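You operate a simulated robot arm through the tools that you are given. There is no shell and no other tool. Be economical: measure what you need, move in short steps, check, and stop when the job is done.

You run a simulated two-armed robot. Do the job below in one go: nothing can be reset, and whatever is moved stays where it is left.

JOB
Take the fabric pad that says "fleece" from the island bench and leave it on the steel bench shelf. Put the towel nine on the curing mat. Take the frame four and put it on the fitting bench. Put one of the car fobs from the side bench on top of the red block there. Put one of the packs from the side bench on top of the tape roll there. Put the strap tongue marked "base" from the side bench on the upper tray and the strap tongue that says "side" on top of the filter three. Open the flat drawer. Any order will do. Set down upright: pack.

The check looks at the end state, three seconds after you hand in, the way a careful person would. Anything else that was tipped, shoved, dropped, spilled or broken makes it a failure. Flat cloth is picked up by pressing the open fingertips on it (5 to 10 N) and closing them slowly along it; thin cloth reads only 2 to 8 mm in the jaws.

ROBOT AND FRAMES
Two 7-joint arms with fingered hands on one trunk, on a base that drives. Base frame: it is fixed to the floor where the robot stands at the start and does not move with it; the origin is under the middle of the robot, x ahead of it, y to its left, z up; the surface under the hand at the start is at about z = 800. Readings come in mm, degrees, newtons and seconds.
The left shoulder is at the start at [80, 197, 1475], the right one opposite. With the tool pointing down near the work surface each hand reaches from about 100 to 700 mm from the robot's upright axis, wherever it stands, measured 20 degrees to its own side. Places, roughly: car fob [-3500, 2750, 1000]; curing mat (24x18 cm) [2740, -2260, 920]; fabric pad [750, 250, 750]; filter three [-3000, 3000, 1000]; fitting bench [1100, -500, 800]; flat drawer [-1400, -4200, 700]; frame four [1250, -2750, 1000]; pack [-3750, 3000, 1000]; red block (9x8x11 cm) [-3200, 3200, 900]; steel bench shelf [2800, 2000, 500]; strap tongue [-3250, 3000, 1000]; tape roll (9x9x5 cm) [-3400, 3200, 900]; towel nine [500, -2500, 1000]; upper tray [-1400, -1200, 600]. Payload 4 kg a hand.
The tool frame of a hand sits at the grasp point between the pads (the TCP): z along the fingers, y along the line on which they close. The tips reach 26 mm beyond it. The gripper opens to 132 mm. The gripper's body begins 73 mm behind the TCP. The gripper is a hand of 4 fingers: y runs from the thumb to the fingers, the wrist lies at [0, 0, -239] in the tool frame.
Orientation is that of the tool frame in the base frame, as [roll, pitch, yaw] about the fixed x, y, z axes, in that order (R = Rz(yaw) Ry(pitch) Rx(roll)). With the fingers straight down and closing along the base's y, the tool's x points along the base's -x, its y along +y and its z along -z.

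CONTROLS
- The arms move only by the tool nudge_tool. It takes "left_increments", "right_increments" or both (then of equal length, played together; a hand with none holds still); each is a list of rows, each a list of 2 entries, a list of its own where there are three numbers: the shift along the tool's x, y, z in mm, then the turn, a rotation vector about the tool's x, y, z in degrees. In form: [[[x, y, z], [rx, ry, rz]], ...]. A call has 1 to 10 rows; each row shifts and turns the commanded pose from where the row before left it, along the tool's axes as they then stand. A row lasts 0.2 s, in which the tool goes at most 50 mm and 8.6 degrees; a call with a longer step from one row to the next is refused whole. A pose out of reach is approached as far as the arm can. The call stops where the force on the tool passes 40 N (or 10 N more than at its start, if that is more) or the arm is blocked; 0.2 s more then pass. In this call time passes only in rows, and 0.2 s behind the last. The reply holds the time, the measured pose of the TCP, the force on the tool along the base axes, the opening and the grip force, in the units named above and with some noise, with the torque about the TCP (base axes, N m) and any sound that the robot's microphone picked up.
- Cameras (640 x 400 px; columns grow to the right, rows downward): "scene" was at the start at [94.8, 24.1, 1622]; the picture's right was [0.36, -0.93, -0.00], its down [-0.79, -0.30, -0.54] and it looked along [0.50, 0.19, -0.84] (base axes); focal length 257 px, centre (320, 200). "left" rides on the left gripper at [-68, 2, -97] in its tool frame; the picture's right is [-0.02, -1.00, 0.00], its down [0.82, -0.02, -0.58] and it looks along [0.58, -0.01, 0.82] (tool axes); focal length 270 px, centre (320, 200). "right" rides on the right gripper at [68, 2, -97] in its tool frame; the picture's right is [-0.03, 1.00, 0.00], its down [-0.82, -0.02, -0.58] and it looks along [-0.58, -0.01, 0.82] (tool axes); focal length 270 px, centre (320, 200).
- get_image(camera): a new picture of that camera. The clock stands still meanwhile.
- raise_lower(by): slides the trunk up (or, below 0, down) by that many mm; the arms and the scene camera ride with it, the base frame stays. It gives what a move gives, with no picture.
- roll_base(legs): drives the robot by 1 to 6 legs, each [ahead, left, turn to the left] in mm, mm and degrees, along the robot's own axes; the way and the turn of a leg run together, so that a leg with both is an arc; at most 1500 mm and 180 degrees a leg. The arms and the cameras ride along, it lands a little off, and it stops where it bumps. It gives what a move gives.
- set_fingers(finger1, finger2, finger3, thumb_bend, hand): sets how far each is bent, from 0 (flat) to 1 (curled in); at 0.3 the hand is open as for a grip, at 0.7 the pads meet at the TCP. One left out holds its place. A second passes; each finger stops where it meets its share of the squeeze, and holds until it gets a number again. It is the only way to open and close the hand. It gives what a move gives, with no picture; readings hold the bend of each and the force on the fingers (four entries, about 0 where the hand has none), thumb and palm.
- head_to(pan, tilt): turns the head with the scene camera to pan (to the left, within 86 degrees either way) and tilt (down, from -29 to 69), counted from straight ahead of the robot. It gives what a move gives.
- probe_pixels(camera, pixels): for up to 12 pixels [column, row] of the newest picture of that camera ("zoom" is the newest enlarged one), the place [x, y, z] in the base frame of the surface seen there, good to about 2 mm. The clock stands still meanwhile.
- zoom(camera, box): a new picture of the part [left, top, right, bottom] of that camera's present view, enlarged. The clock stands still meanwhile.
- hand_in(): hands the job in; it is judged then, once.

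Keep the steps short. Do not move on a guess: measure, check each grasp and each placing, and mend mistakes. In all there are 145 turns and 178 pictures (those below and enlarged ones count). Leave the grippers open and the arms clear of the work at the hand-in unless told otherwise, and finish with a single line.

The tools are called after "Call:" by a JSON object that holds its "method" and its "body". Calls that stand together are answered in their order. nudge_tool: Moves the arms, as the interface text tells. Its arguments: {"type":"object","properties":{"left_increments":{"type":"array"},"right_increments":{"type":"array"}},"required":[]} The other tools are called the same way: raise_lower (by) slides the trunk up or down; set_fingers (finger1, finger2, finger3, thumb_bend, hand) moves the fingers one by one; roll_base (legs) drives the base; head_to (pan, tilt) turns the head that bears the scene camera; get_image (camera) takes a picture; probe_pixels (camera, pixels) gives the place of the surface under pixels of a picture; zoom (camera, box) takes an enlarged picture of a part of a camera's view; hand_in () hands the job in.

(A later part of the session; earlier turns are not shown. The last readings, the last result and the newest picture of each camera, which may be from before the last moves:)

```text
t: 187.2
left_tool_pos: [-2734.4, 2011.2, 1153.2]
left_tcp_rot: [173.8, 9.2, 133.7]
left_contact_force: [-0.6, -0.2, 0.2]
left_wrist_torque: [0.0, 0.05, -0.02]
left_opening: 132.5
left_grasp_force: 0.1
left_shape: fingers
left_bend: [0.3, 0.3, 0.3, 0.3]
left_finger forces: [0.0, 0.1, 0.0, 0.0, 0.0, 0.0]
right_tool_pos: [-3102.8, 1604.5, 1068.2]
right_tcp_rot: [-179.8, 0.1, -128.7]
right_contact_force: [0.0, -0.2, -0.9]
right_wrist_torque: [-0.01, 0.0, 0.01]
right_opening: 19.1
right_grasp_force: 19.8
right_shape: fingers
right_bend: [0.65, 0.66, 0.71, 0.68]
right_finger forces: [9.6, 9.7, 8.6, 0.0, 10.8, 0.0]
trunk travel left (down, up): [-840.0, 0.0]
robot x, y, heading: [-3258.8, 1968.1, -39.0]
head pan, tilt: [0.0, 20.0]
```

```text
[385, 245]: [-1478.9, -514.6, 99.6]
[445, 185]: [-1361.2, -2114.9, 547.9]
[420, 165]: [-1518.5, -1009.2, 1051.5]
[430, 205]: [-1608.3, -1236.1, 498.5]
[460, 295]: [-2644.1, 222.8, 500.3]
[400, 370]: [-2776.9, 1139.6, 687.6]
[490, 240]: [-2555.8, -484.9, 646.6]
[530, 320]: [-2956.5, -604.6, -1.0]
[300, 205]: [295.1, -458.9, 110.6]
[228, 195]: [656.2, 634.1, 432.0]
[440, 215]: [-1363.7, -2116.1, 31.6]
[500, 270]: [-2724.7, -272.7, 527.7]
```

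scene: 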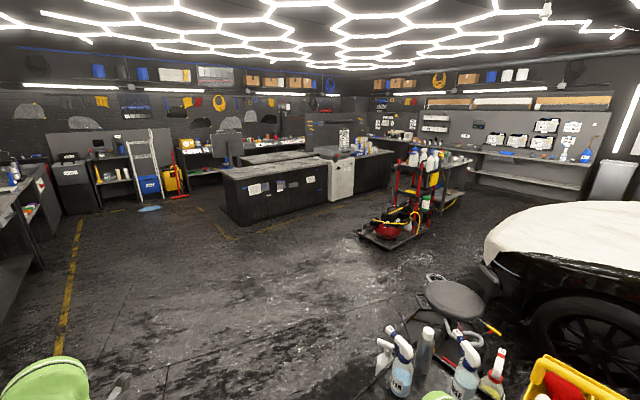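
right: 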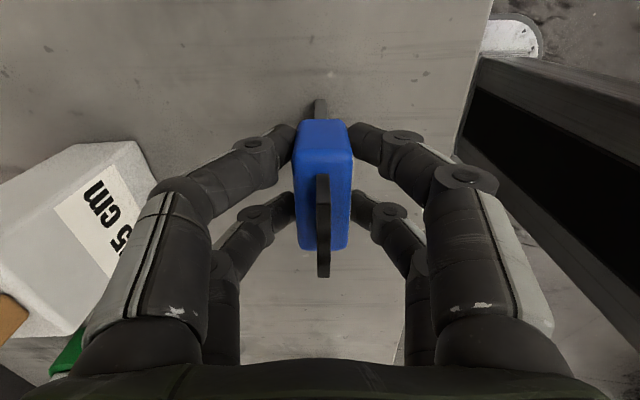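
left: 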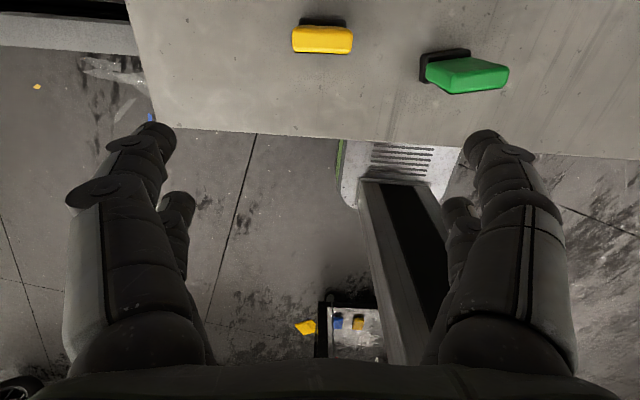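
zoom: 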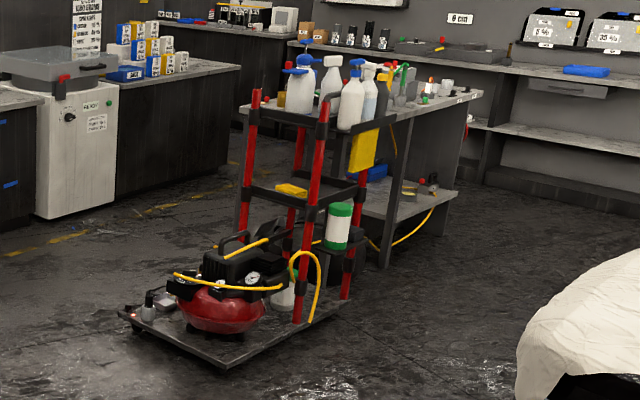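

The red-framed cart stands at about (−1500,−1000), and its tray near z≈600 should be the upper tray. I'll go round by the open aisle to about (−560,470), facing −y.

Call:
{"method": "roll_base", "body": {"legs": [[0, 0, 39], [1400, 0, 0], [1300, 0, 0], [0, 0, -90], [1400, 0, 0]]}}

Call:
{"method": "head_to", "body": {"pan": -25, "tilt": 30}}

Call:
{"method": "get_image", "body": {"camera": "scene"}}

```text
t: 212.4
left_tool_pos: [-293.3, 110.7, 1155.0]
left_tcp_rot: [173.7, 9.3, 79.5]
left_contact_force: [0.2, 0.7, 0.1]
left_wrist_torque: [-0.02, 0.03, 0.0]
left_opening: 132.5
left_grasp_force: 0.1
left_shape: fingers
left_bend: [0.3, 0.3, 0.3, 0.3]
left_finger forces: [0.0, 0.0, 0.0, 0.1, 0.1, 0.1]
right_tool_pos: [-838.0, 175.0, 1067.8]
right_tcp_rot: [-179.8, 0.1, 177.1]
right_contact_force: [0.0, -0.8, -1.1]
right_wrist_torque: [-0.03, -0.01, -0.02]
right_opening: 18.9
right_grasp_force: 18.6
right_shape: fingers
right_bend: [0.65, 0.67, 0.71, 0.68]
right_finger forces: [9.5, 9.5, 8.2, 0.0, 10.6, 0.0]
trunk travel left (down, up): [-840.0, 0.0]
robot x, y, heading: [-640.7, 513.2, -93.0]
head pan, tilt: [0.0, 20.0]
```

```text
t: 213.3
left_tool_pos: [-294.3, 110.5, 1153.8]
left_tcp_rot: [173.8, 9.3, 79.4]
left_contact_force: [0.9, 0.4, -0.3]
left_wrist_torque: [-0.02, -0.03, -0.01]
left_opening: 132.7
left_grasp_force: 0.1
left_shape: fingers
left_bend: [0.3, 0.3, 0.3, 0.3]
left_finger forces: [0.0, 0.0, 0.0, 0.0, 0.0, 0.1]
right_tool_pos: [-836.8, 172.1, 1067.7]
right_tcp_rot: [-179.9, 0.0, 177.1]
right_contact_force: [-0.2, 0.0, -1.9]
right_wrist_torque: [0.0, 0.01, -0.01]
right_opening: 18.9
right_grasp_force: 19.2
right_shape: fingers
right_bend: [0.65, 0.67, 0.71, 0.68]
right_finger forces: [9.5, 9.5, 8.4, 0.0, 10.7, 0.0]
trunk travel left (down, up): [-840.0, 0.0]
robot x, y, heading: [-636.9, 511.2, -93.2]
head pan, tilt: [-25.0, 30.0]
```

```text
96 pictures are left
```

scene: 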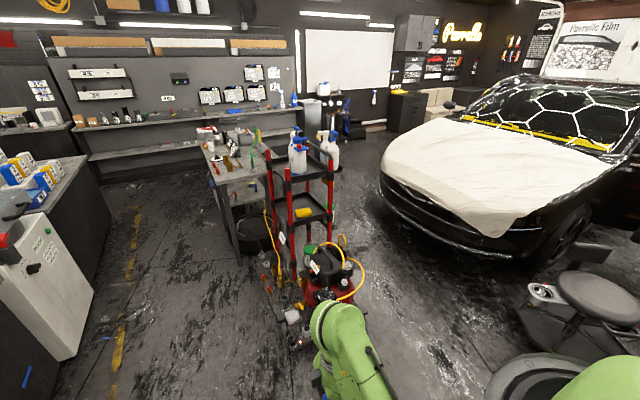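

Call:
{"method": "zoom", "body": {"camera": "scene", "box": [200, 110, 380, 310]}}

Call:
{"method": "probe_pixels", "body": {"camera": "zoom", "pixels": [[310, 205], [290, 220], [345, 215], [300, 190], [240, 150], [420, 140], [300, 270], [130, 140], [90, 330], [340, 240], [265, 200], [360, 190]]}}

```text
2.00 times, centred on (290, 210) of scene
```

zoom: 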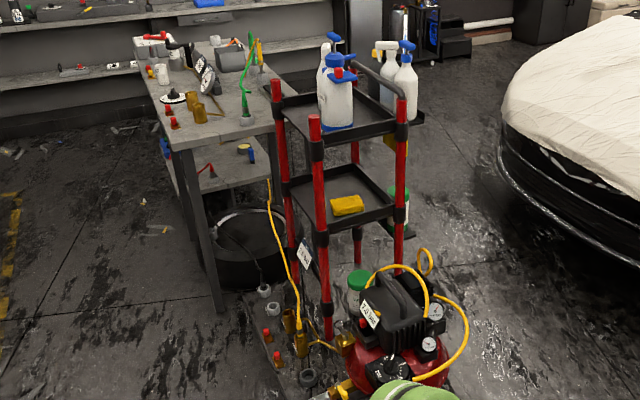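

```text
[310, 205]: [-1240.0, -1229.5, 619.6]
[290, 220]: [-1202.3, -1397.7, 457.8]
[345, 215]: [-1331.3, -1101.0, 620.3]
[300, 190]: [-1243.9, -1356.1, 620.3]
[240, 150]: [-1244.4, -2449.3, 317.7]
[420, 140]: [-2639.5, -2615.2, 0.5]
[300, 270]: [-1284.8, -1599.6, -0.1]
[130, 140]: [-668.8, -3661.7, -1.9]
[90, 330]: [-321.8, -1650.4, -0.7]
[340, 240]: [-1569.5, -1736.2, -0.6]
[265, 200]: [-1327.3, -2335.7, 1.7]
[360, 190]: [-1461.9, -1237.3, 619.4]
```

Call:
{"method": "probe_pixels", "body": {"camera": "zoom", "pixels": [[317, 190], [317, 225], [280, 160], [282, 190], [402, 160], [300, 128], [380, 125], [345, 205], [200, 200], [180, 130], [218, 300], [255, 330]]}}

Call:
{"method": "probe_pixels", "body": {"camera": "scene", "pixels": [[290, 183], [270, 178], [300, 160], [262, 190], [255, 275], [300, 345], [280, 318], [232, 185]]}}

```text
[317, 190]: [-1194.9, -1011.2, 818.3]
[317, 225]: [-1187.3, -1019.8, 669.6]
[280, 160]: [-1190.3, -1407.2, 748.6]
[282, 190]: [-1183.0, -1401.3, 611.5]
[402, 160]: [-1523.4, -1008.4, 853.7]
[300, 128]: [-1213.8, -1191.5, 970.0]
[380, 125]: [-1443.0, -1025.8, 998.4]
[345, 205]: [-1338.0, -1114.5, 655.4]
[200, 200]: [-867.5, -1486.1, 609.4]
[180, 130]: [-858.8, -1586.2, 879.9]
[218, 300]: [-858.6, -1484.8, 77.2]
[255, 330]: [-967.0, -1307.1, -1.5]
```

```text
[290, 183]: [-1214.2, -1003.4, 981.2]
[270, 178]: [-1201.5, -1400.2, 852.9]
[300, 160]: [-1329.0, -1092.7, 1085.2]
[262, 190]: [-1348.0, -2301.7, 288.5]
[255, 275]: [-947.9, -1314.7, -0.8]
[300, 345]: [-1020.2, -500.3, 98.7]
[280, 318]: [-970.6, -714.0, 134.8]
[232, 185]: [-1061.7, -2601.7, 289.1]
```

The tray floor is at z≈620, between posts at x −1190…−1523, y −1010…−1405, with the top shelf at 970. A table at y<−1480 limits the left side, so I'll tuck the left hand inward first.

Call:
{"method": "nudge_tool", "body": {"left_increments": [[[0, -33, 10], [1.2, 1.8, 0]], [[0, -33, 10], [1.2, 1.8, 0]], [[0, -33, 10], [1.2, 1.8, 0]], [[0, -33, 10], [1.2, 1.8, 0]], [[0, -33, 10], [1.2, 1.8, 0]]]}}

Call:
{"method": "roll_base", "body": {"legs": [[0, 0, 3], [1190, 0, 0], [0, 0, -90], [0, 490, 0]]}}

Call:
{"method": "head_to", "body": {"pan": 0, "tilt": 45}}

Call:
{"method": "get_image", "body": {"camera": "scene"}}

```text
t: 214.1
left_tool_pos: [-294.3, 106.1, 1168.1]
left_tcp_rot: [173.6, 11.8, 90.3]
left_contact_force: [0.2, -0.3, 0.3]
left_wrist_torque: [0.01, -0.01, 0.01]
left_opening: 132.8
left_grasp_force: 0.0
left_shape: fingers
left_bend: [0.3, 0.3, 0.3, 0.3]
left_finger forces: [0.0, 0.0, 0.0, 0.0, 0.0, 0.0]
right_tool_pos: [-838.3, 173.2, 1069.0]
right_tcp_rot: [-179.9, 0.1, 177.0]
right_contact_force: [1.1, 0.8, -1.1]
right_wrist_torque: [0.0, 0.0, -0.01]
right_opening: 18.4
right_grasp_force: 19.4
right_shape: fingers
right_bend: [0.65, 0.67, 0.71, 0.68]
right_finger forces: [9.5, 9.5, 8.2, 0.1, 10.6, 0.0]
trunk travel left (down, up): [-840.0, 0.0]
robot x, y, heading: [-637.7, 511.2, -93.0]
head pan, tilt: [-25.0, 30.0]
stopped in row 3 (left hand): the arm was blocked; the commanded pose is now the measured one
```

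```text
t: 226.9
left_tool_pos: [-1025.0, -1550.8, 1167.8]
left_tcp_rot: [173.6, 11.8, 3.9]
left_contact_force: [0.3, -0.4, 0.7]
left_wrist_torque: [-0.03, -0.03, 0.01]
left_opening: 132.2
left_grasp_force: 0.1
left_shape: fingers
left_bend: [0.3, 0.3, 0.3, 0.3]
left_finger forces: [0.1, 0.1, 0.0, 0.0, 0.1, 0.0]
right_tool_pos: [-992.2, -1008.6, 1068.3]
right_tcp_rot: [-179.8, 0.2, 90.5]
right_contact_force: [0.7, 1.2, -0.2]
right_wrist_torque: [0.0, -0.01, -0.02]
right_opening: 18.5
right_grasp_force: 18.6
right_shape: fingers
right_bend: [0.65, 0.67, 0.71, 0.68]
right_finger forces: [9.4, 9.3, 8.1, 0.1, 10.4, 0.1]
trunk travel left (down, up): [-840.0, 0.0]
robot x, y, heading: [-641.6, -1191.9, -179.7]
head pan, tilt: [-25.0, 30.0]
```

```text
t: 227.8
left_tool_pos: [-1025.1, -1554.3, 1166.7]
left_tcp_rot: [173.7, 11.8, 3.9]
left_contact_force: [-0.3, 0.3, -0.2]
left_wrist_torque: [0.01, 0.0, 0.02]
left_opening: 132.9
left_grasp_force: 0.0
left_shape: fingers
left_bend: [0.3, 0.3, 0.3, 0.3]
left_finger forces: [0.0, 0.1, 0.0, 0.0, 0.0, 0.0]
right_tool_pos: [-992.9, -1009.7, 1069.0]
right_tcp_rot: [-179.8, 0.1, 90.5]
right_contact_force: [0.3, 0.5, -0.8]
right_wrist_torque: [0.0, 0.01, 0.03]
right_opening: 18.5
right_grasp_force: 18.6
right_shape: fingers
right_bend: [0.65, 0.67, 0.71, 0.68]
right_finger forces: [9.3, 9.3, 8.1, 0.0, 10.4, 0.1]
trunk travel left (down, up): [-840.0, 0.0]
robot x, y, heading: [-645.2, -1190.7, -179.8]
head pan, tilt: [0.0, 45.0]
```

```text
94 pictures are left
```

scene: 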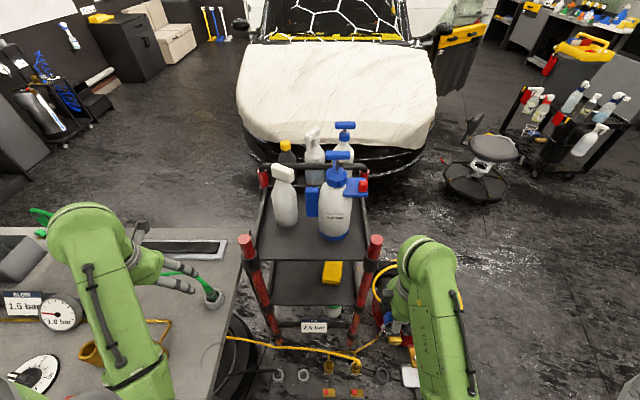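

The left hand is still above the table (its move was blocked by folding). I'll move it outward and inward without turning, so it hangs between the table and the cart front.

Call:
{"method": "nudge_tool", "body": {"left_increments": [[[-14, -10, 10], [0, 0, 0]], [[-12, -32, 5], [0, 0, 0]], [[-8, -35, 0], [0, 0, 0]], [[-4, -35, 0], [0, 0, 0]], [[0, -35, 0], [0, 0, 0]], [[0, -35, 0], [0, 0, 0]]]}}

Call:
{"method": "zoom", "body": {"camera": "scene", "box": [210, 220, 430, 400]}}

```text
t: 229.1
left_tool_pos: [-1072.4, -1483.5, 1153.6]
left_tcp_rot: [173.8, 13.2, 15.6]
left_contact_force: [0.6, 0.1, 0.2]
left_wrist_torque: [-0.02, -0.02, 0.0]
left_opening: 132.3
left_grasp_force: 0.0
left_shape: fingers
left_bend: [0.3, 0.3, 0.3, 0.3]
left_finger forces: [0.0, 0.0, 0.0, 0.0, 0.1, 0.0]
right_tool_pos: [-991.9, -1009.2, 1068.9]
right_tcp_rot: [-179.9, 0.2, 90.5]
right_contact_force: [-0.4, 0.2, -0.7]
right_wrist_torque: [-0.01, -0.03, -0.04]
right_opening: 18.4
right_grasp_force: 18.9
right_shape: fingers
right_bend: [0.65, 0.67, 0.71, 0.68]
right_finger forces: [9.3, 9.3, 8.0, 0.1, 10.5, 0.0]
trunk travel left (down, up): [-840.0, 0.0]
robot x, y, heading: [-641.5, -1188.3, -179.8]
head pan, tilt: [0.0, 45.0]
stopped in row 6 (left hand): the arm was blocked; the commanded pose is now the measured one
```

```text
2.22 times, centred on (320, 310) of scene
```

zoom: 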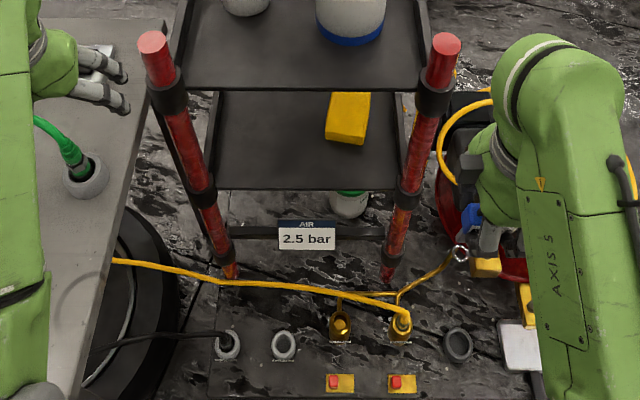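

Call:
{"method": "nudge_tool", "body": {"left_increments": [[[0, 0, 35], [0, 0, 0]], [[0, 0, 35], [0, 0, 0]], [[10, -34, 0], [0, 0, 0]], [[10, -34, 0], [0, 0, 0]], [[10, -34, 0], [0, 0, 0]], [[10, -30, 0], [0, 0, 0]]]}}

```text
t: 230.1
left_tool_pos: [-1105.6, -1502.4, 1113.0]
left_tcp_rot: [175.6, 18.4, 27.4]
left_contact_force: [-0.1, -0.6, 0.4]
left_wrist_torque: [-0.03, -0.01, 0.01]
left_opening: 132.7
left_grasp_force: 0.0
left_shape: fingers
left_bend: [0.3, 0.3, 0.3, 0.3]
left_finger forces: [0.1, 0.0, 0.0, 0.0, 0.0, 0.1]
right_tool_pos: [-990.6, -1008.7, 1070.6]
right_tcp_rot: [-179.7, 0.2, 90.5]
right_contact_force: [-0.8, -0.4, -0.7]
right_wrist_torque: [0.01, 0.01, 0.01]
right_opening: 18.3
right_grasp_force: 18.4
right_shape: fingers
right_bend: [0.65, 0.67, 0.71, 0.68]
right_finger forces: [9.3, 9.4, 8.1, 0.1, 10.5, 0.1]
trunk travel left (down, up): [-840.0, 0.0]
robot x, y, heading: [-638.0, -1186.5, -179.7]
head pan, tilt: [0.0, 45.0]
stopped in row 5 (left hand): the arm was blocked; the commanded pose is now the measured one
```

The left arm is jammed in its folded posture. I'll back off 400 mm into free space and unfold it there, by going down and forward.

Call:
{"method": "roll_base", "body": {"legs": [[-420, 0, 0]]}}

Call:
{"method": "nudge_tool", "body": {"left_increments": [[[0, 0, 40], [0, 0, 0]], [[0, 0, 40], [0, 0, 0]], [[0, 0, 40], [0, 0, 0]], [[0, 0, 40], [0, 0, 0]], [[0, 0, 40], [0, 0, 0]]]}}

```text
t: 232.6
left_tool_pos: [-699.5, -1501.2, 1108.6]
left_tcp_rot: [175.3, 18.3, 27.6]
left_contact_force: [-0.5, 0.5, 0.1]
left_wrist_torque: [0.01, -0.01, 0.02]
left_opening: 132.8
left_grasp_force: 0.1
left_shape: fingers
left_bend: [0.3, 0.3, 0.3, 0.3]
left_finger forces: [0.0, 0.1, 0.0, 0.1, 0.1, 0.0]
right_tool_pos: [-586.0, -1007.6, 1068.0]
right_tcp_rot: [179.9, 0.1, 90.7]
right_contact_force: [-0.2, -0.1, -0.1]
right_wrist_torque: [0.02, -0.01, 0.0]
right_opening: 18.7
right_grasp_force: 19.1
right_shape: fingers
right_bend: [0.65, 0.67, 0.71, 0.68]
right_finger forces: [9.3, 9.2, 8.2, 0.0, 10.4, 0.1]
trunk travel left (down, up): [-840.0, 0.0]
robot x, y, heading: [-233.9, -1185.4, -179.7]
head pan, tilt: [0.0, 45.0]
```

```text
t: 233.8
left_tool_pos: [-748.0, -1545.4, 921.0]
left_tcp_rot: [175.5, 18.3, 27.5]
left_contact_force: [0.3, 0.1, 0.5]
left_wrist_torque: [-0.04, -0.01, 0.01]
left_opening: 132.4
left_grasp_force: 0.1
left_shape: fingers
left_bend: [0.3, 0.3, 0.3, 0.3]
left_finger forces: [0.1, 0.1, 0.0, 0.0, 0.1, 0.1]
right_tool_pos: [-585.1, -1008.7, 1068.7]
right_tcp_rot: [-179.9, 0.1, 90.7]
right_contact_force: [0.1, -0.2, -0.6]
right_wrist_torque: [0.03, -0.03, 0.0]
right_opening: 18.4
right_grasp_force: 19.0
right_shape: fingers
right_bend: [0.65, 0.67, 0.71, 0.68]
right_finger forces: [9.3, 9.3, 8.1, 0.1, 10.6, 0.1]
trunk travel left (down, up): [-840.0, 0.0]
robot x, y, heading: [-231.9, -1180.3, -179.5]
head pan, tilt: [0.0, 45.0]
```

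Free again. I'll bring it to a tidy pose: pointing straight down, about 400 ahead and 200 left of the robot.

Call:
{"method": "nudge_tool", "body": {"left_increments": [[[30, -26, -5], [0.9, 3.7, 5.5]], [[30, -26, -5], [0.9, 3.7, 5.5]], [[30, -26, -5], [0.9, 3.7, 5.5]], [[30, -26, -5], [0.9, 3.7, 5.5]], [[30, -26, -5], [0.9, 3.7, 5.5]]]}}

```text
t: 235.0
left_tool_pos: [-641.4, -1374.8, 912.5]
left_tcp_rot: [176.3, -2.3, 1.3]
left_contact_force: [0.7, 0.5, -0.5]
left_wrist_torque: [-0.01, -0.02, 0.01]
left_opening: 132.7
left_grasp_force: 0.0
left_shape: fingers
left_bend: [0.3, 0.3, 0.3, 0.3]
left_finger forces: [0.1, 0.0, 0.1, 0.0, 0.0, 0.0]
right_tool_pos: [-582.8, -1006.0, 1069.3]
right_tcp_rot: [-179.8, 0.2, 90.6]
right_contact_force: [0.6, -0.3, -0.4]
right_wrist_torque: [-0.03, 0.02, 0.01]
right_opening: 18.5
right_grasp_force: 18.7
right_shape: fingers
right_bend: [0.65, 0.67, 0.71, 0.68]
right_finger forces: [9.3, 9.4, 8.3, 0.0, 10.5, 0.0]
trunk travel left (down, up): [-840.0, 0.0]
robot x, y, heading: [-232.8, -1185.3, -179.3]
head pan, tilt: [0.0, 45.0]
```

Now lower the trunk 250 mm, then extend the right hand forward and tilt it 65° so the tongue lies nearly flat. I do all this here in free space.

Call:
{"method": "raise_lower", "body": {"by": -250}}

Call:
{"method": "nudge_tool", "body": {"right_increments": [[[0, -38, 17], [0, 0, 0]], [[0, -38, 17], [0, 0, 0]], [[0, -38, 17], [0, 0, 0]], [[0, -38, 17], [0, 0, 0]], [[0, 0, 0], [7, 0, 0]], [[0, 0, 0], [7, 0, 0]], [[0, 0, 0], [7, 0, 0]], [[0, 0, 0], [7, 0, 0]], [[0, 0, 0], [7, 0, 0]]], "left_increments": [[[20, 0, 0], [0.8, 0, 0]], [[20, 0, 0], [0.8, 0, 0]], [[20, 0, 0], [0.8, 0, 0]], [[0, 0, 0], [0, 0, 0]], [[0, 0, 0], [0, 0, 0]], [[0, 0, 0], [0, 0, 0]], [[0, 0, 0], [0, 0, 0]], [[0, 0, 0], [0, 0, 0]], [[0, 0, 0], [0, 0, 0]]]}}

Call:
{"method": "nudge_tool", "body": {"right_increments": [[[0, 0, 0], [7, 0, 0]], [[0, 0, 0], [7, 0, 0]], [[0, 0, 0], [7, 0, 0]], [[0, 0, 0], [7, 0, 0]]]}}

Call:
{"method": "get_image", "body": {"camera": "right"}}

```text
t: 237.6
left_tool_pos: [-640.9, -1375.2, 661.6]
left_tcp_rot: [176.4, -2.4, 1.4]
left_contact_force: [-0.2, 0.0, 0.1]
left_wrist_torque: [0.03, 0.02, 0.0]
left_opening: 132.7
left_grasp_force: 0.1
left_shape: fingers
left_bend: [0.3, 0.3, 0.3, 0.3]
left_finger forces: [0.0, 0.0, 0.0, 0.0, 0.0, 0.0]
right_tool_pos: [-584.1, -1006.5, 818.6]
right_tcp_rot: [-179.8, 0.1, 90.6]
right_contact_force: [1.2, 0.2, -1.1]
right_wrist_torque: [-0.02, 0.01, 0.01]
right_opening: 18.8
right_grasp_force: 19.1
right_shape: fingers
right_bend: [0.65, 0.67, 0.71, 0.68]
right_finger forces: [9.3, 9.3, 8.2, 0.0, 10.4, 0.1]
trunk travel left (down, up): [-590.0, 250.0]
robot x, y, heading: [-234.2, -1184.1, -179.3]
head pan, tilt: [0.0, 45.0]
```

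```text
t: 239.6
left_tool_pos: [-582.2, -1373.1, 663.4]
left_tcp_rot: [178.7, -2.4, 1.4]
left_contact_force: [0.9, 0.5, 0.2]
left_wrist_torque: [-0.01, 0.06, 0.01]
left_opening: 132.9
left_grasp_force: 0.0
left_shape: fingers
left_bend: [0.3, 0.3, 0.3, 0.3]
left_finger forces: [0.0, 0.0, 0.0, 0.0, 0.0, 0.0]
right_tool_pos: [-735.6, -1007.8, 750.6]
right_tcp_rot: [-144.7, 0.0, 90.6]
right_contact_force: [0.5, 0.0, -0.9]
right_wrist_torque: [0.01, 0.02, 0.0]
right_opening: 18.3
right_grasp_force: 19.1
right_shape: fingers
right_bend: [0.65, 0.67, 0.71, 0.68]
right_finger forces: [9.8, 9.5, 8.4, 0.0, 10.6, 0.1]
trunk travel left (down, up): [-590.0, 250.0]
robot x, y, heading: [-238.8, -1190.0, -179.3]
head pan, tilt: [0.0, 45.0]
```

```text
t: 240.6
left_tool_pos: [-581.4, -1374.2, 663.6]
left_tcp_rot: [178.6, -2.4, 1.4]
left_contact_force: [-0.1, 0.6, 0.1]
left_wrist_torque: [0.02, 0.01, -0.01]
left_opening: 132.7
left_grasp_force: 0.0
left_shape: fingers
left_bend: [0.3, 0.3, 0.3, 0.3]
left_finger forces: [0.0, 0.0, 0.0, 0.0, 0.1, 0.1]
right_tool_pos: [-734.2, -1007.9, 749.3]
right_tcp_rot: [-116.7, 0.2, 90.7]
right_contact_force: [0.1, -0.7, 0.2]
right_wrist_torque: [0.01, -0.02, 0.0]
right_opening: 18.3
right_grasp_force: 19.0
right_shape: fingers
right_bend: [0.65, 0.67, 0.72, 0.68]
right_finger forces: [10.0, 9.5, 8.4, 0.0, 10.5, 0.0]
trunk travel left (down, up): [-590.0, 250.0]
robot x, y, heading: [-231.2, -1188.5, -179.4]
head pan, tilt: [0.0, 45.0]
```

```text
92 pictures are left
```

right: 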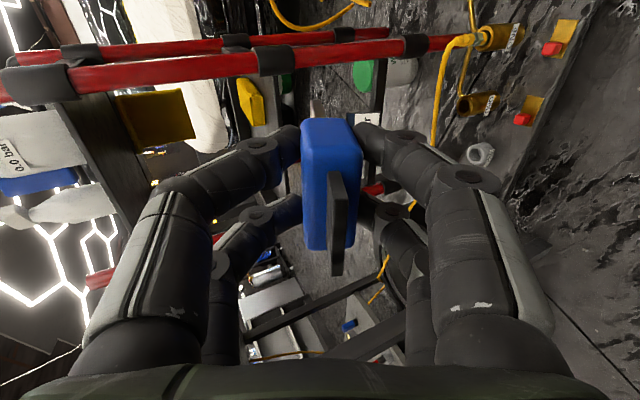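

The tongue is held well, with the hand 63° forward. I'll shift the right hand 200 mm left to y≈−1208, clear of the post, and drive in 450 mm.

Call:
{"method": "nudge_tool", "body": {"right_increments": [[[-45, 0, 0], [0, 0, 0]], [[-45, 0, 0], [0, 0, 0]], [[-45, 0, 0], [0, 0, 0]], [[-45, 0, 0], [0, 0, 0]], [[-20, 0, 0], [0, 0, 0]]]}}

Call:
{"method": "roll_base", "body": {"legs": [[440, 0, 0]]}}

Call:
{"method": "get_image", "body": {"camera": "scene"}}

Call:
{"method": "get_image", "body": {"camera": "right"}}

```text
t: 241.8
left_tool_pos: [-583.2, -1373.7, 662.8]
left_tcp_rot: [178.7, -2.4, 1.4]
left_contact_force: [0.8, 0.7, 0.9]
left_wrist_torque: [-0.02, -0.01, 0.02]
left_opening: 132.6
left_grasp_force: 0.0
left_shape: fingers
left_bend: [0.3, 0.3, 0.3, 0.3]
left_finger forces: [0.0, 0.0, 0.0, 0.0, 0.0, 0.0]
right_tool_pos: [-734.7, -1209.3, 749.1]
right_tcp_rot: [-116.8, 0.1, 90.6]
right_contact_force: [-0.4, 0.9, -0.7]
right_wrist_torque: [0.05, -0.01, 0.0]
right_opening: 18.6
right_grasp_force: 19.5
right_shape: fingers
right_bend: [0.65, 0.67, 0.72, 0.68]
right_finger forces: [10.1, 9.5, 8.4, 0.0, 10.4, 0.0]
trunk travel left (down, up): [-590.0, 250.0]
robot x, y, heading: [-233.2, -1183.7, -179.4]
head pan, tilt: [0.0, 45.0]
```

```text
t: 244.5
left_tool_pos: [-1017.7, -1381.1, 664.2]
left_tcp_rot: [178.7, -2.4, 1.9]
left_contact_force: [-0.2, 0.5, -1.2]
left_wrist_torque: [-0.04, 0.03, 0.01]
left_opening: 132.7
left_grasp_force: 0.1
left_shape: fingers
left_bend: [0.3, 0.3, 0.3, 0.3]
left_finger forces: [0.1, 0.1, 0.0, 0.0, 0.0, 0.0]
right_tool_pos: [-1171.5, -1218.0, 749.8]
right_tcp_rot: [-116.8, 0.1, 91.1]
right_contact_force: [-0.5, 0.5, -0.4]
right_wrist_torque: [0.02, -0.01, -0.03]
right_opening: 18.5
right_grasp_force: 19.5
right_shape: fingers
right_bend: [0.65, 0.67, 0.72, 0.68]
right_finger forces: [10.0, 9.6, 8.4, 0.0, 10.4, 0.0]
trunk travel left (down, up): [-590.0, 250.0]
robot x, y, heading: [-672.5, -1190.7, -179.1]
head pan, tilt: [0.0, 45.0]
```

```text
91 pictures are left
```

scene: 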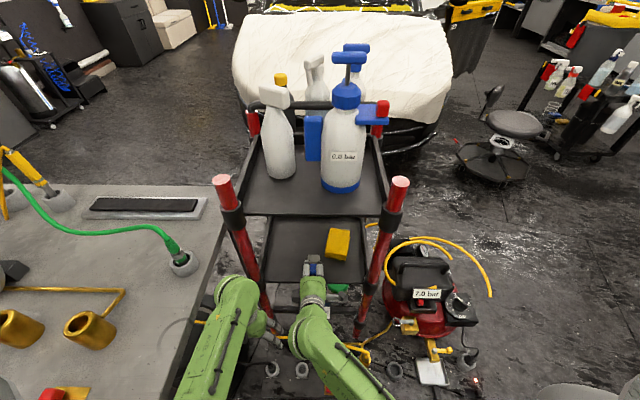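

```text
90 pictures are left
```

right: 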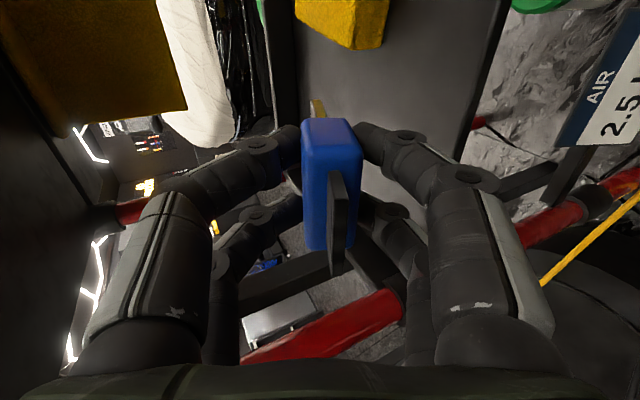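

Call:
{"method": "probe_pixels", "body": {"camera": "scene", "pixels": [[290, 225], [290, 250], [285, 278], [285, 284], [340, 235], [340, 260], [320, 215], [318, 262], [355, 280], [350, 225]]}}

```text
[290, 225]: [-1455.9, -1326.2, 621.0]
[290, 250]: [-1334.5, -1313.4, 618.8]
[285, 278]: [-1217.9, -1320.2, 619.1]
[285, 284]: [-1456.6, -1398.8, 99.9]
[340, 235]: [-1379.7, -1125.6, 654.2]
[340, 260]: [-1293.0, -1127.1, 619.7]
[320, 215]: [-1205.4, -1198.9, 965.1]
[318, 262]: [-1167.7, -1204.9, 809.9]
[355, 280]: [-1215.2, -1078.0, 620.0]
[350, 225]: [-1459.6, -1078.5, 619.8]
```

The tray floor is flat at z=620, its front edge x≈−1210. I'll move forward 150 mm to (−1320,−1245), then down 70 mm.

Call:
{"method": "nudge_tool", "body": {"right_increments": [[[-7, -17, 33.5], [0, 0, 0]], [[-7, -17, 33.5], [0, 0, 0]], [[-7, -17, 33.5], [0, 0, 0]], [[-7, -17, 33.5], [0, 0, 0]], [[0, 31, 16], [0, 0, 0]], [[0, 27, 13.5], [0, 0, 0]], [[0, 9, 4.5], [0, 0, 0]]]}}

Call:
{"method": "get_image", "body": {"camera": "scene"}}

```text
t: 246.1
left_tool_pos: [-1016.9, -1382.1, 663.2]
left_tcp_rot: [178.7, -2.4, 1.9]
left_contact_force: [0.0, -0.3, 0.5]
left_wrist_torque: [0.0, -0.03, 0.0]
left_opening: 132.8
left_grasp_force: 0.1
left_shape: fingers
left_bend: [0.3, 0.3, 0.3, 0.3]
left_finger forces: [0.1, 0.0, 0.1, 0.1, 0.0, 0.0]
right_tool_pos: [-1320.7, -1249.6, 676.3]
right_tcp_rot: [-116.8, 0.1, 91.0]
right_contact_force: [-0.7, -0.6, -0.5]
right_wrist_torque: [0.02, 0.01, 0.0]
right_opening: 18.4
right_grasp_force: 18.8
right_shape: fingers
right_bend: [0.65, 0.67, 0.72, 0.68]
right_finger forces: [10.1, 9.6, 8.4, 0.0, 10.5, 0.0]
trunk travel left (down, up): [-590.0, 250.0]
robot x, y, heading: [-670.4, -1189.9, -178.8]
head pan, tilt: [0.0, 45.0]
```

```text
89 pictures are left
```

scene: 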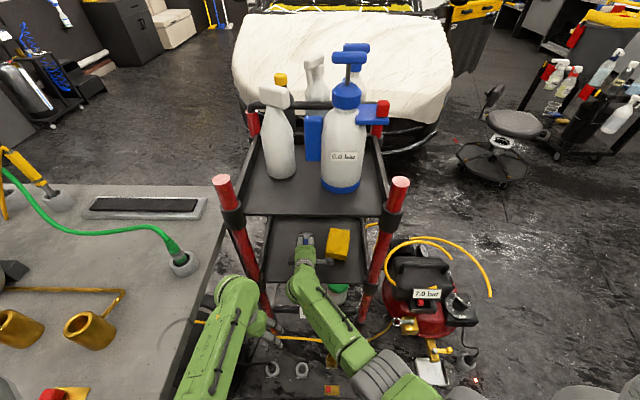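

Now small steps down until the tongue touches.

Call:
{"method": "nudge_tool", "body": {"right_increments": [[[0, 4.5, 2.2], [0, 0, 0]], [[0, 3.6, 1.8], [0, 0, 0]], [[0, 2.7, 1.4], [0, 0, 0]], [[0, 2.7, 1.4], [0, 0, 0]]]}}

```text
t: 247.1
left_tool_pos: [-1016.8, -1382.2, 664.0]
left_tcp_rot: [178.6, -2.4, 1.8]
left_contact_force: [-0.3, -0.1, 0.6]
left_wrist_torque: [-0.03, 0.01, 0.01]
left_opening: 132.8
left_grasp_force: 0.1
left_shape: fingers
left_bend: [0.3, 0.3, 0.3, 0.3]
left_finger forces: [0.0, 0.0, 0.0, 0.0, 0.0, 0.0]
right_tool_pos: [-1321.8, -1249.5, 661.3]
right_tcp_rot: [-116.6, 0.2, 91.2]
right_contact_force: [-0.1, 0.6, 3.0]
right_wrist_torque: [0.09, 0.13, -0.01]
right_opening: 18.3
right_grasp_force: 21.7
right_shape: fingers
right_bend: [0.65, 0.67, 0.72, 0.68]
right_finger forces: [13.2, 9.7, 9.0, 0.0, 12.2, 0.1]
trunk travel left (down, up): [-590.0, 250.0]
robot x, y, heading: [-669.5, -1190.2, -178.9]
head pan, tilt: [0.0, 45.0]
```

Contact at 3 N. I'll open the upper digits (thumb, finger 3) wide and the lower ones only slightly, then slide the hand out backwards along its own axis.

Call:
{"method": "set_fingers", "body": {"hand": "right", "finger1": 0.63, "finger2": 0.63, "finger3": 0.5, "thumb_bend": 0.5}}

Call:
{"method": "get_image", "body": {"camera": "right"}}

```text
t: 248.1
left_tool_pos: [-1018.3, -1382.3, 663.6]
left_tcp_rot: [178.7, -2.3, 1.9]
left_contact_force: [0.0, 0.3, -0.3]
left_wrist_torque: [-0.02, 0.0, -0.02]
left_opening: 132.3
left_grasp_force: 0.0
left_shape: fingers
left_bend: [0.3, 0.3, 0.3, 0.3]
left_finger forces: [0.0, 0.0, 0.0, 0.0, 0.0, 0.1]
right_tool_pos: [-1322.1, -1249.0, 658.6]
right_tcp_rot: [-116.8, 0.1, 91.1]
right_contact_force: [1.2, -0.8, 1.6]
right_wrist_torque: [-0.02, -0.05, 0.0]
right_opening: 43.7
right_grasp_force: 0.7
right_shape: fingers
right_bend: [0.63, 0.63, 0.5, 0.5]
right_finger forces: [1.1, 1.2, 0.1, 0.0, 0.0, 0.0]
trunk travel left (down, up): [-590.0, 250.0]
robot x, y, heading: [-673.8, -1188.8, -178.9]
head pan, tilt: [0.0, 45.0]
```

```text
88 pictures are left
```

right: 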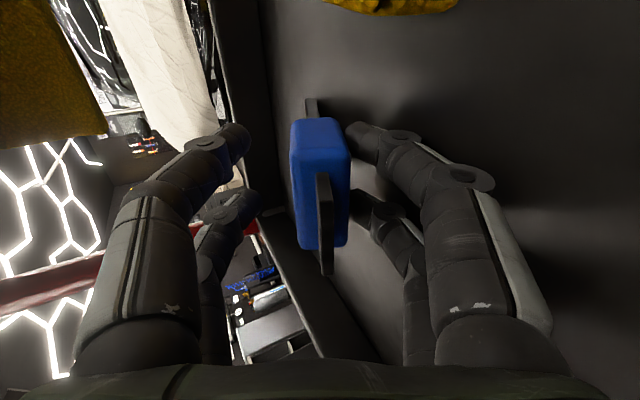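

The tongue rests on the lower fingers and its tip on the tray. I'll slide the hand out slowly.

Call:
{"method": "nudge_tool", "body": {"right_increments": [[[0, 0, -10], [0, 0, 0]], [[0, 0, -10], [0, 0, 0]], [[0, 0, -10], [0, 0, 0]], [[0, 0, -10], [0, 0, 0]], [[0, 0, -10], [0, 0, 0]]]}}

Call:
{"method": "get_image", "body": {"camera": "right"}}

Call:
{"method": "zoom", "body": {"camera": "scene", "box": [240, 200, 380, 300]}}

```text
t: 249.3
left_tool_pos: [-1017.5, -1382.0, 664.4]
left_tcp_rot: [178.6, -2.4, 1.8]
left_contact_force: [-0.1, 0.6, -0.5]
left_wrist_torque: [0.01, 0.0, -0.01]
left_opening: 132.6
left_grasp_force: 0.1
left_shape: fingers
left_bend: [0.3, 0.3, 0.3, 0.3]
left_finger forces: [0.1, 0.1, 0.0, 0.0, 0.0, 0.0]
right_tool_pos: [-1278.8, -1248.2, 681.8]
right_tcp_rot: [-116.8, 0.1, 91.2]
right_contact_force: [0.2, -0.1, -0.5]
right_wrist_torque: [-0.02, 0.0, 0.04]
right_opening: 44.4
right_grasp_force: 0.3
right_shape: fingers
right_bend: [0.63, 0.63, 0.5, 0.5]
right_finger forces: [0.2, 0.3, 0.0, 0.0, 0.0, 0.1]
trunk travel left (down, up): [-590.0, 250.0]
robot x, y, heading: [-672.1, -1190.6, -179.1]
head pan, tilt: [0.0, 45.0]
```

```text
87 pictures are left
```

right: 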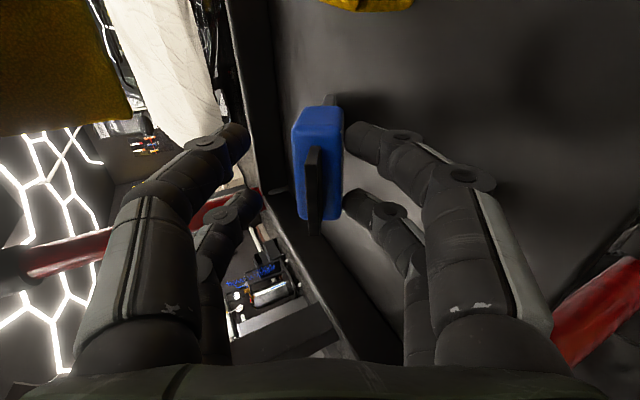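

```text
4.00 times, centred on (310, 250) of scene
```

zoom: 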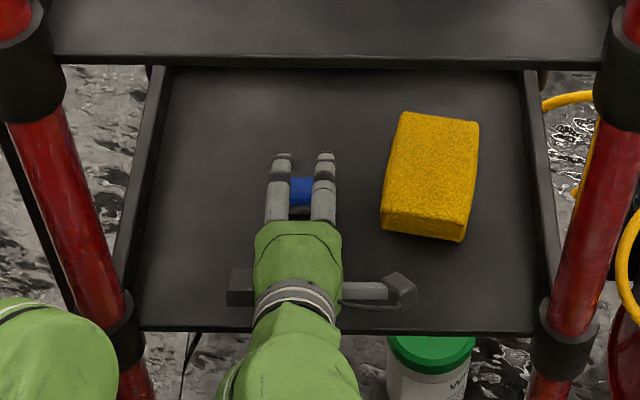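

The retreat lifts and drags the tongue along. Better: hold the hand at z≈700 a little deeper in the tray and open the lower fingers, so they slope steeply and the tongue slides off them onto the tray.

Call:
{"method": "nudge_tool", "body": {"right_increments": [[[0, -20, 15], [0, 0, 0]], [[0, -14, 10], [0, 0, 0]]]}}

Call:
{"method": "set_fingers", "body": {"hand": "right", "finger1": 0.5, "finger2": 0.5, "finger3": 0.45, "thumb_bend": 0.45}}

Call:
{"method": "get_image", "body": {"camera": "right"}}

```text
t: 249.9
left_tool_pos: [-1018.0, -1381.2, 663.0]
left_tcp_rot: [178.7, -2.4, 1.9]
left_contact_force: [-1.1, 0.8, -0.4]
left_wrist_torque: [0.03, 0.0, -0.01]
left_opening: 133.0
left_grasp_force: 0.0
left_shape: fingers
left_bend: [0.3, 0.3, 0.3, 0.3]
left_finger forces: [0.1, 0.0, 0.1, 0.1, 0.0, 0.1]
right_tool_pos: [-1315.1, -1249.7, 700.8]
right_tcp_rot: [-116.9, 0.1, 91.1]
right_contact_force: [0.0, 0.3, -0.1]
right_wrist_torque: [-0.04, -0.01, -0.01]
right_opening: 44.6
right_grasp_force: 0.5
right_shape: fingers
right_bend: [0.63, 0.63, 0.5, 0.5]
right_finger forces: [0.1, 0.2, 0.0, 0.0, 0.0, 0.0]
trunk travel left (down, up): [-590.0, 250.0]
robot x, y, heading: [-669.1, -1191.6, -179.0]
head pan, tilt: [0.0, 45.0]
```

```text
t: 250.9
left_tool_pos: [-1017.2, -1381.4, 664.1]
left_tcp_rot: [178.7, -2.4, 1.8]
left_contact_force: [-0.7, 0.2, -0.7]
left_wrist_torque: [0.01, 0.0, 0.02]
left_opening: 132.6
left_grasp_force: 0.0
left_shape: fingers
left_bend: [0.3, 0.3, 0.3, 0.3]
left_finger forces: [0.0, 0.1, 0.0, 0.0, 0.0, 0.1]
right_tool_pos: [-1315.4, -1248.7, 701.4]
right_tcp_rot: [-116.8, 0.1, 91.1]
right_contact_force: [-0.6, -0.7, -1.2]
right_wrist_torque: [-0.01, 0.03, 0.01]
right_opening: 74.2
right_grasp_force: 0.0
right_shape: fingers
right_bend: [0.5, 0.5, 0.45, 0.45]
right_finger forces: [0.3, 0.1, 0.1, 0.0, 0.0, 0.1]
trunk travel left (down, up): [-590.0, 250.0]
robot x, y, heading: [-670.2, -1192.8, -179.1]
head pan, tilt: [0.0, 45.0]
```

```text
85 pictures are left
```

right: 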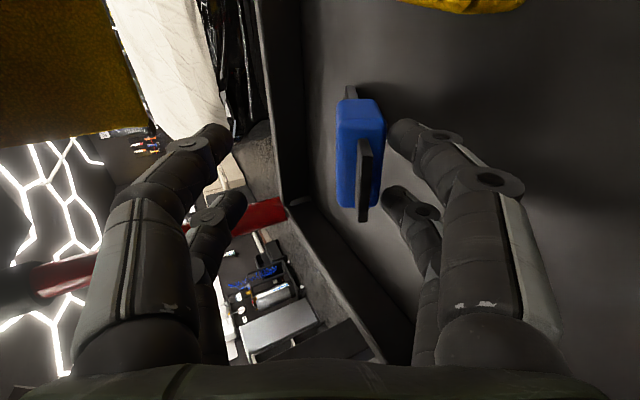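

It's sliding down with the fingers. I'll open further.

Call:
{"method": "set_fingers", "body": {"hand": "right", "finger1": 0.36, "finger2": 0.36}}

Call:
{"method": "get_image", "body": {"camera": "right"}}

Call:
{"method": "zoom", "body": {"camera": "scene", "box": [240, 200, 380, 300]}}

```text
t: 251.9
left_tool_pos: [-1016.9, -1381.8, 663.7]
left_tcp_rot: [178.6, -2.4, 1.8]
left_contact_force: [0.3, -0.7, -0.1]
left_wrist_torque: [-0.01, -0.01, 0.02]
left_opening: 132.7
left_grasp_force: 0.1
left_shape: fingers
left_bend: [0.3, 0.3, 0.3, 0.3]
left_finger forces: [0.1, 0.0, 0.0, 0.0, 0.0, 0.0]
right_tool_pos: [-1314.8, -1248.8, 701.2]
right_tcp_rot: [-116.8, 0.1, 91.1]
right_contact_force: [0.1, -0.9, 0.1]
right_wrist_torque: [0.01, 0.0, -0.02]
right_opening: 97.8
right_grasp_force: 0.2
right_shape: fingers
right_bend: [0.36, 0.36, 0.45, 0.45]
right_finger forces: [0.0, 0.0, 0.0, 0.0, 0.0, 0.0]
trunk travel left (down, up): [-590.0, 250.0]
robot x, y, heading: [-669.6, -1189.5, -178.9]
head pan, tilt: [0.0, 45.0]
```

```text
84 pictures are left
```

right: 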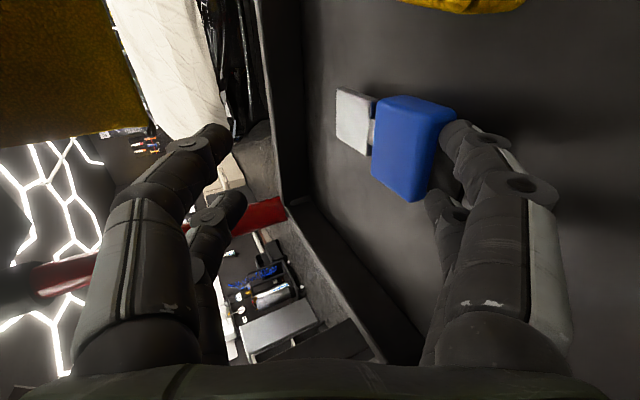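

```text
4.00 times, centred on (310, 250) of scene
```

zoom: 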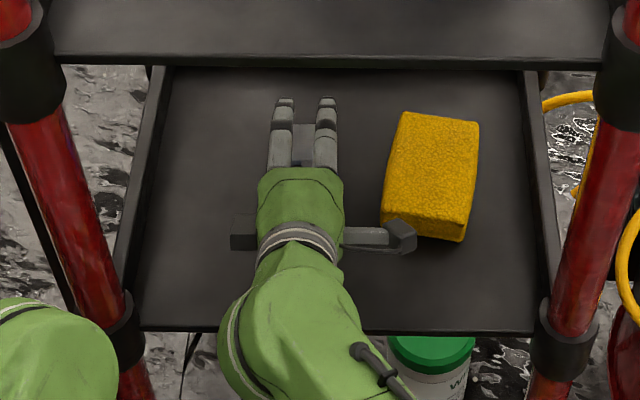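

The tongue has slid off and lies flat on the tray. I'll retract the hand backwards and up.

Call:
{"method": "nudge_tool", "body": {"right_increments": [[[0, 0, -15], [0, 0, 0]], [[0, 0, -30], [0, 0, 0]], [[0, 0, -40], [0, 0, 0]], [[0, 0, -40], [0, 0, 0]]]}}

Call:
{"method": "zoom", "body": {"camera": "scene", "box": [240, 200, 380, 300]}}

```text
t: 252.9
left_tool_pos: [-1017.6, -1381.4, 663.2]
left_tcp_rot: [178.6, -2.3, 1.8]
left_contact_force: [-0.4, 0.5, 0.6]
left_wrist_torque: [-0.01, 0.04, 0.0]
left_opening: 132.9
left_grasp_force: 0.1
left_shape: fingers
left_bend: [0.3, 0.3, 0.3, 0.3]
left_finger forces: [0.0, 0.1, 0.1, 0.0, 0.1, 0.1]
right_tool_pos: [-1201.5, -1248.5, 761.1]
right_tcp_rot: [-116.7, 0.1, 91.1]
right_contact_force: [-0.5, 0.4, 0.4]
right_wrist_torque: [-0.03, 0.02, 0.0]
right_opening: 97.8
right_grasp_force: 0.0
right_shape: fingers
right_bend: [0.36, 0.36, 0.45, 0.45]
right_finger forces: [0.1, 0.1, 0.1, 0.0, 0.0, 0.0]
trunk travel left (down, up): [-590.0, 250.0]
robot x, y, heading: [-669.3, -1187.0, -178.8]
head pan, tilt: [0.0, 45.0]
```

```text
4.00 times, centred on (310, 250) of scene
```

zoom: 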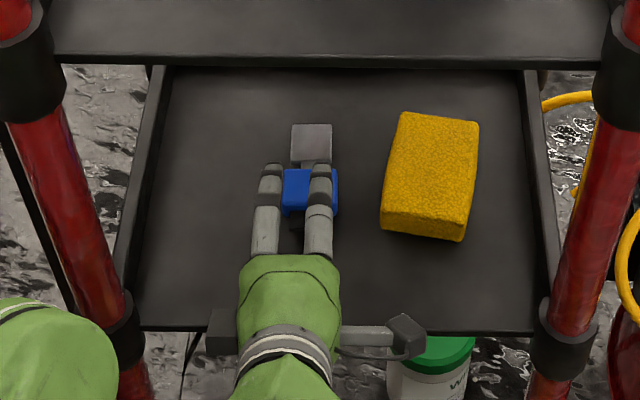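

The tongue "base" lies in the tray. I have to save turns now. I'll back off, turn to −y (keeping the right hand forward-tilted for the drawer pull), drive to about (−170,−2850) and look towards the drawer.

Call:
{"method": "roll_base", "body": {"legs": [[-500, 0, 0], [0, 0, 90], [1500, 0, 0], [150, 0, 0]]}}

Call:
{"method": "head_to", "body": {"pan": -40, "tilt": 25}}

Call:
{"method": "get_image", "body": {"camera": "scene"}}

Call:
{"method": "zoom", "body": {"camera": "scene", "box": [200, 100, 520, 300]}}

Call:
{"method": "head_to", "body": {"pan": 40, "tilt": 20}}

Call:
{"method": "get_image", "body": {"camera": "scene"}}

```text
t: 267.6
left_tool_pos: [27.2, -3162.8, 664.3]
left_tcp_rot: [178.7, -2.3, 90.6]
left_contact_force: [-0.1, 0.5, -0.5]
left_wrist_torque: [0.03, -0.03, 0.0]
left_opening: 132.8
left_grasp_force: 0.1
left_shape: fingers
left_bend: [0.3, 0.3, 0.3, 0.3]
left_finger forces: [0.1, 0.0, 0.0, 0.1, 0.0, 0.0]
right_tool_pos: [-111.8, -3346.6, 760.5]
right_tcp_rot: [-116.7, 0.1, 180.0]
right_contact_force: [0.1, -0.3, 0.6]
right_wrist_torque: [0.01, 0.01, -0.02]
right_opening: 97.6
right_grasp_force: 0.0
right_shape: fingers
right_bend: [0.36, 0.36, 0.45, 0.45]
right_finger forces: [0.0, 0.0, 0.1, 0.0, 0.0, 0.1]
trunk travel left (down, up): [-590.0, 250.0]
robot x, y, heading: [-158.6, -2815.1, -90.3]
head pan, tilt: [0.0, 45.0]
```

```text
t: 268.6
left_tool_pos: [25.2, -3166.0, 664.4]
left_tcp_rot: [178.7, -2.4, 90.7]
left_contact_force: [-0.2, 0.2, -0.3]
left_wrist_torque: [-0.02, -0.02, 0.0]
left_opening: 132.8
left_grasp_force: 0.0
left_shape: fingers
left_bend: [0.3, 0.3, 0.3, 0.3]
left_finger forces: [0.1, 0.0, 0.0, 0.0, 0.0, 0.0]
right_tool_pos: [-112.0, -3347.8, 759.3]
right_tcp_rot: [-116.7, 0.2, 179.9]
right_contact_force: [0.1, 0.5, 0.4]
right_wrist_torque: [0.01, -0.01, -0.01]
right_opening: 97.8
right_grasp_force: 0.1
right_shape: fingers
right_bend: [0.36, 0.36, 0.45, 0.45]
right_finger forces: [0.0, 0.1, 0.0, 0.1, 0.0, 0.1]
trunk travel left (down, up): [-590.0, 250.0]
robot x, y, heading: [-158.0, -2815.4, -90.1]
head pan, tilt: [-40.0, 25.0]
```

```text
81 pictures are left
```

scene: 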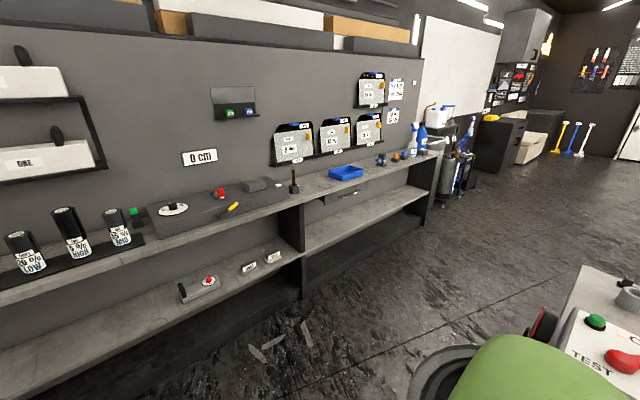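

```text
2.00 times, centred on (360, 200) of scene
```

zoom: 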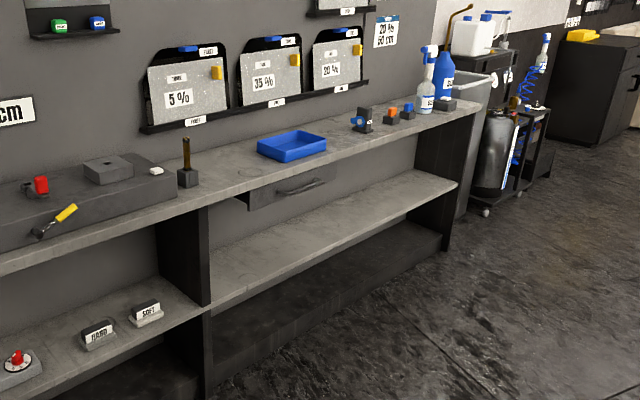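

```text
t: 270.2
left_tool_pos: [26.6, -3165.0, 663.7]
left_tcp_rot: [178.7, -2.4, 90.6]
left_contact_force: [0.1, 0.0, 0.6]
left_wrist_torque: [0.0, -0.01, -0.02]
left_opening: 132.5
left_grasp_force: 0.0
left_shape: fingers
left_bend: [0.3, 0.3, 0.3, 0.3]
left_finger forces: [0.0, 0.1, 0.1, 0.1, 0.1, 0.1]
right_tool_pos: [-113.0, -3346.8, 758.4]
right_tcp_rot: [-116.8, 0.1, 180.0]
right_contact_force: [-0.3, 0.0, -0.6]
right_wrist_torque: [-0.02, 0.0, 0.02]
right_opening: 97.4
right_grasp_force: 0.0
right_shape: fingers
right_bend: [0.36, 0.36, 0.45, 0.45]
right_finger forces: [0.0, 0.0, 0.0, 0.1, 0.1, 0.0]
trunk travel left (down, up): [-590.0, 250.0]
robot x, y, heading: [-161.7, -2811.7, -90.1]
head pan, tilt: [40.0, 20.0]
```

```text
79 pictures are left
```

scene: 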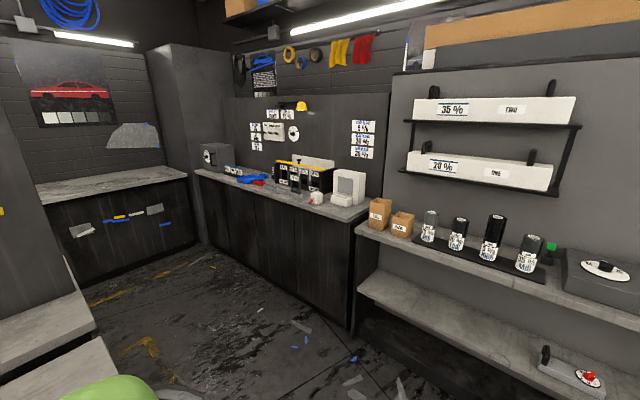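

The drawer is under the bench top at (290,185) in the enlargement. I'll measure the handle.

Call:
{"method": "probe_pixels", "body": {"camera": "zoom", "pixels": [[255, 200], [330, 172], [282, 192], [300, 186], [318, 181], [300, 180], [300, 193], [240, 182], [340, 165], [330, 215], [215, 320], [460, 185]]}}

```text
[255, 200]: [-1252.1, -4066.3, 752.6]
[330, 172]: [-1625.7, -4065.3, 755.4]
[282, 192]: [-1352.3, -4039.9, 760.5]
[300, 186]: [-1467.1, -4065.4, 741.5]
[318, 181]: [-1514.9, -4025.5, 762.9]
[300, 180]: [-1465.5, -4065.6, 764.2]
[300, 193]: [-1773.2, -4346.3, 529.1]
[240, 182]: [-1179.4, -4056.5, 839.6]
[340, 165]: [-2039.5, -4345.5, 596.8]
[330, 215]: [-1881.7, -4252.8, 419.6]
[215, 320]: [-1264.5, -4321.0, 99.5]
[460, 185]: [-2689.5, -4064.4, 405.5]
```

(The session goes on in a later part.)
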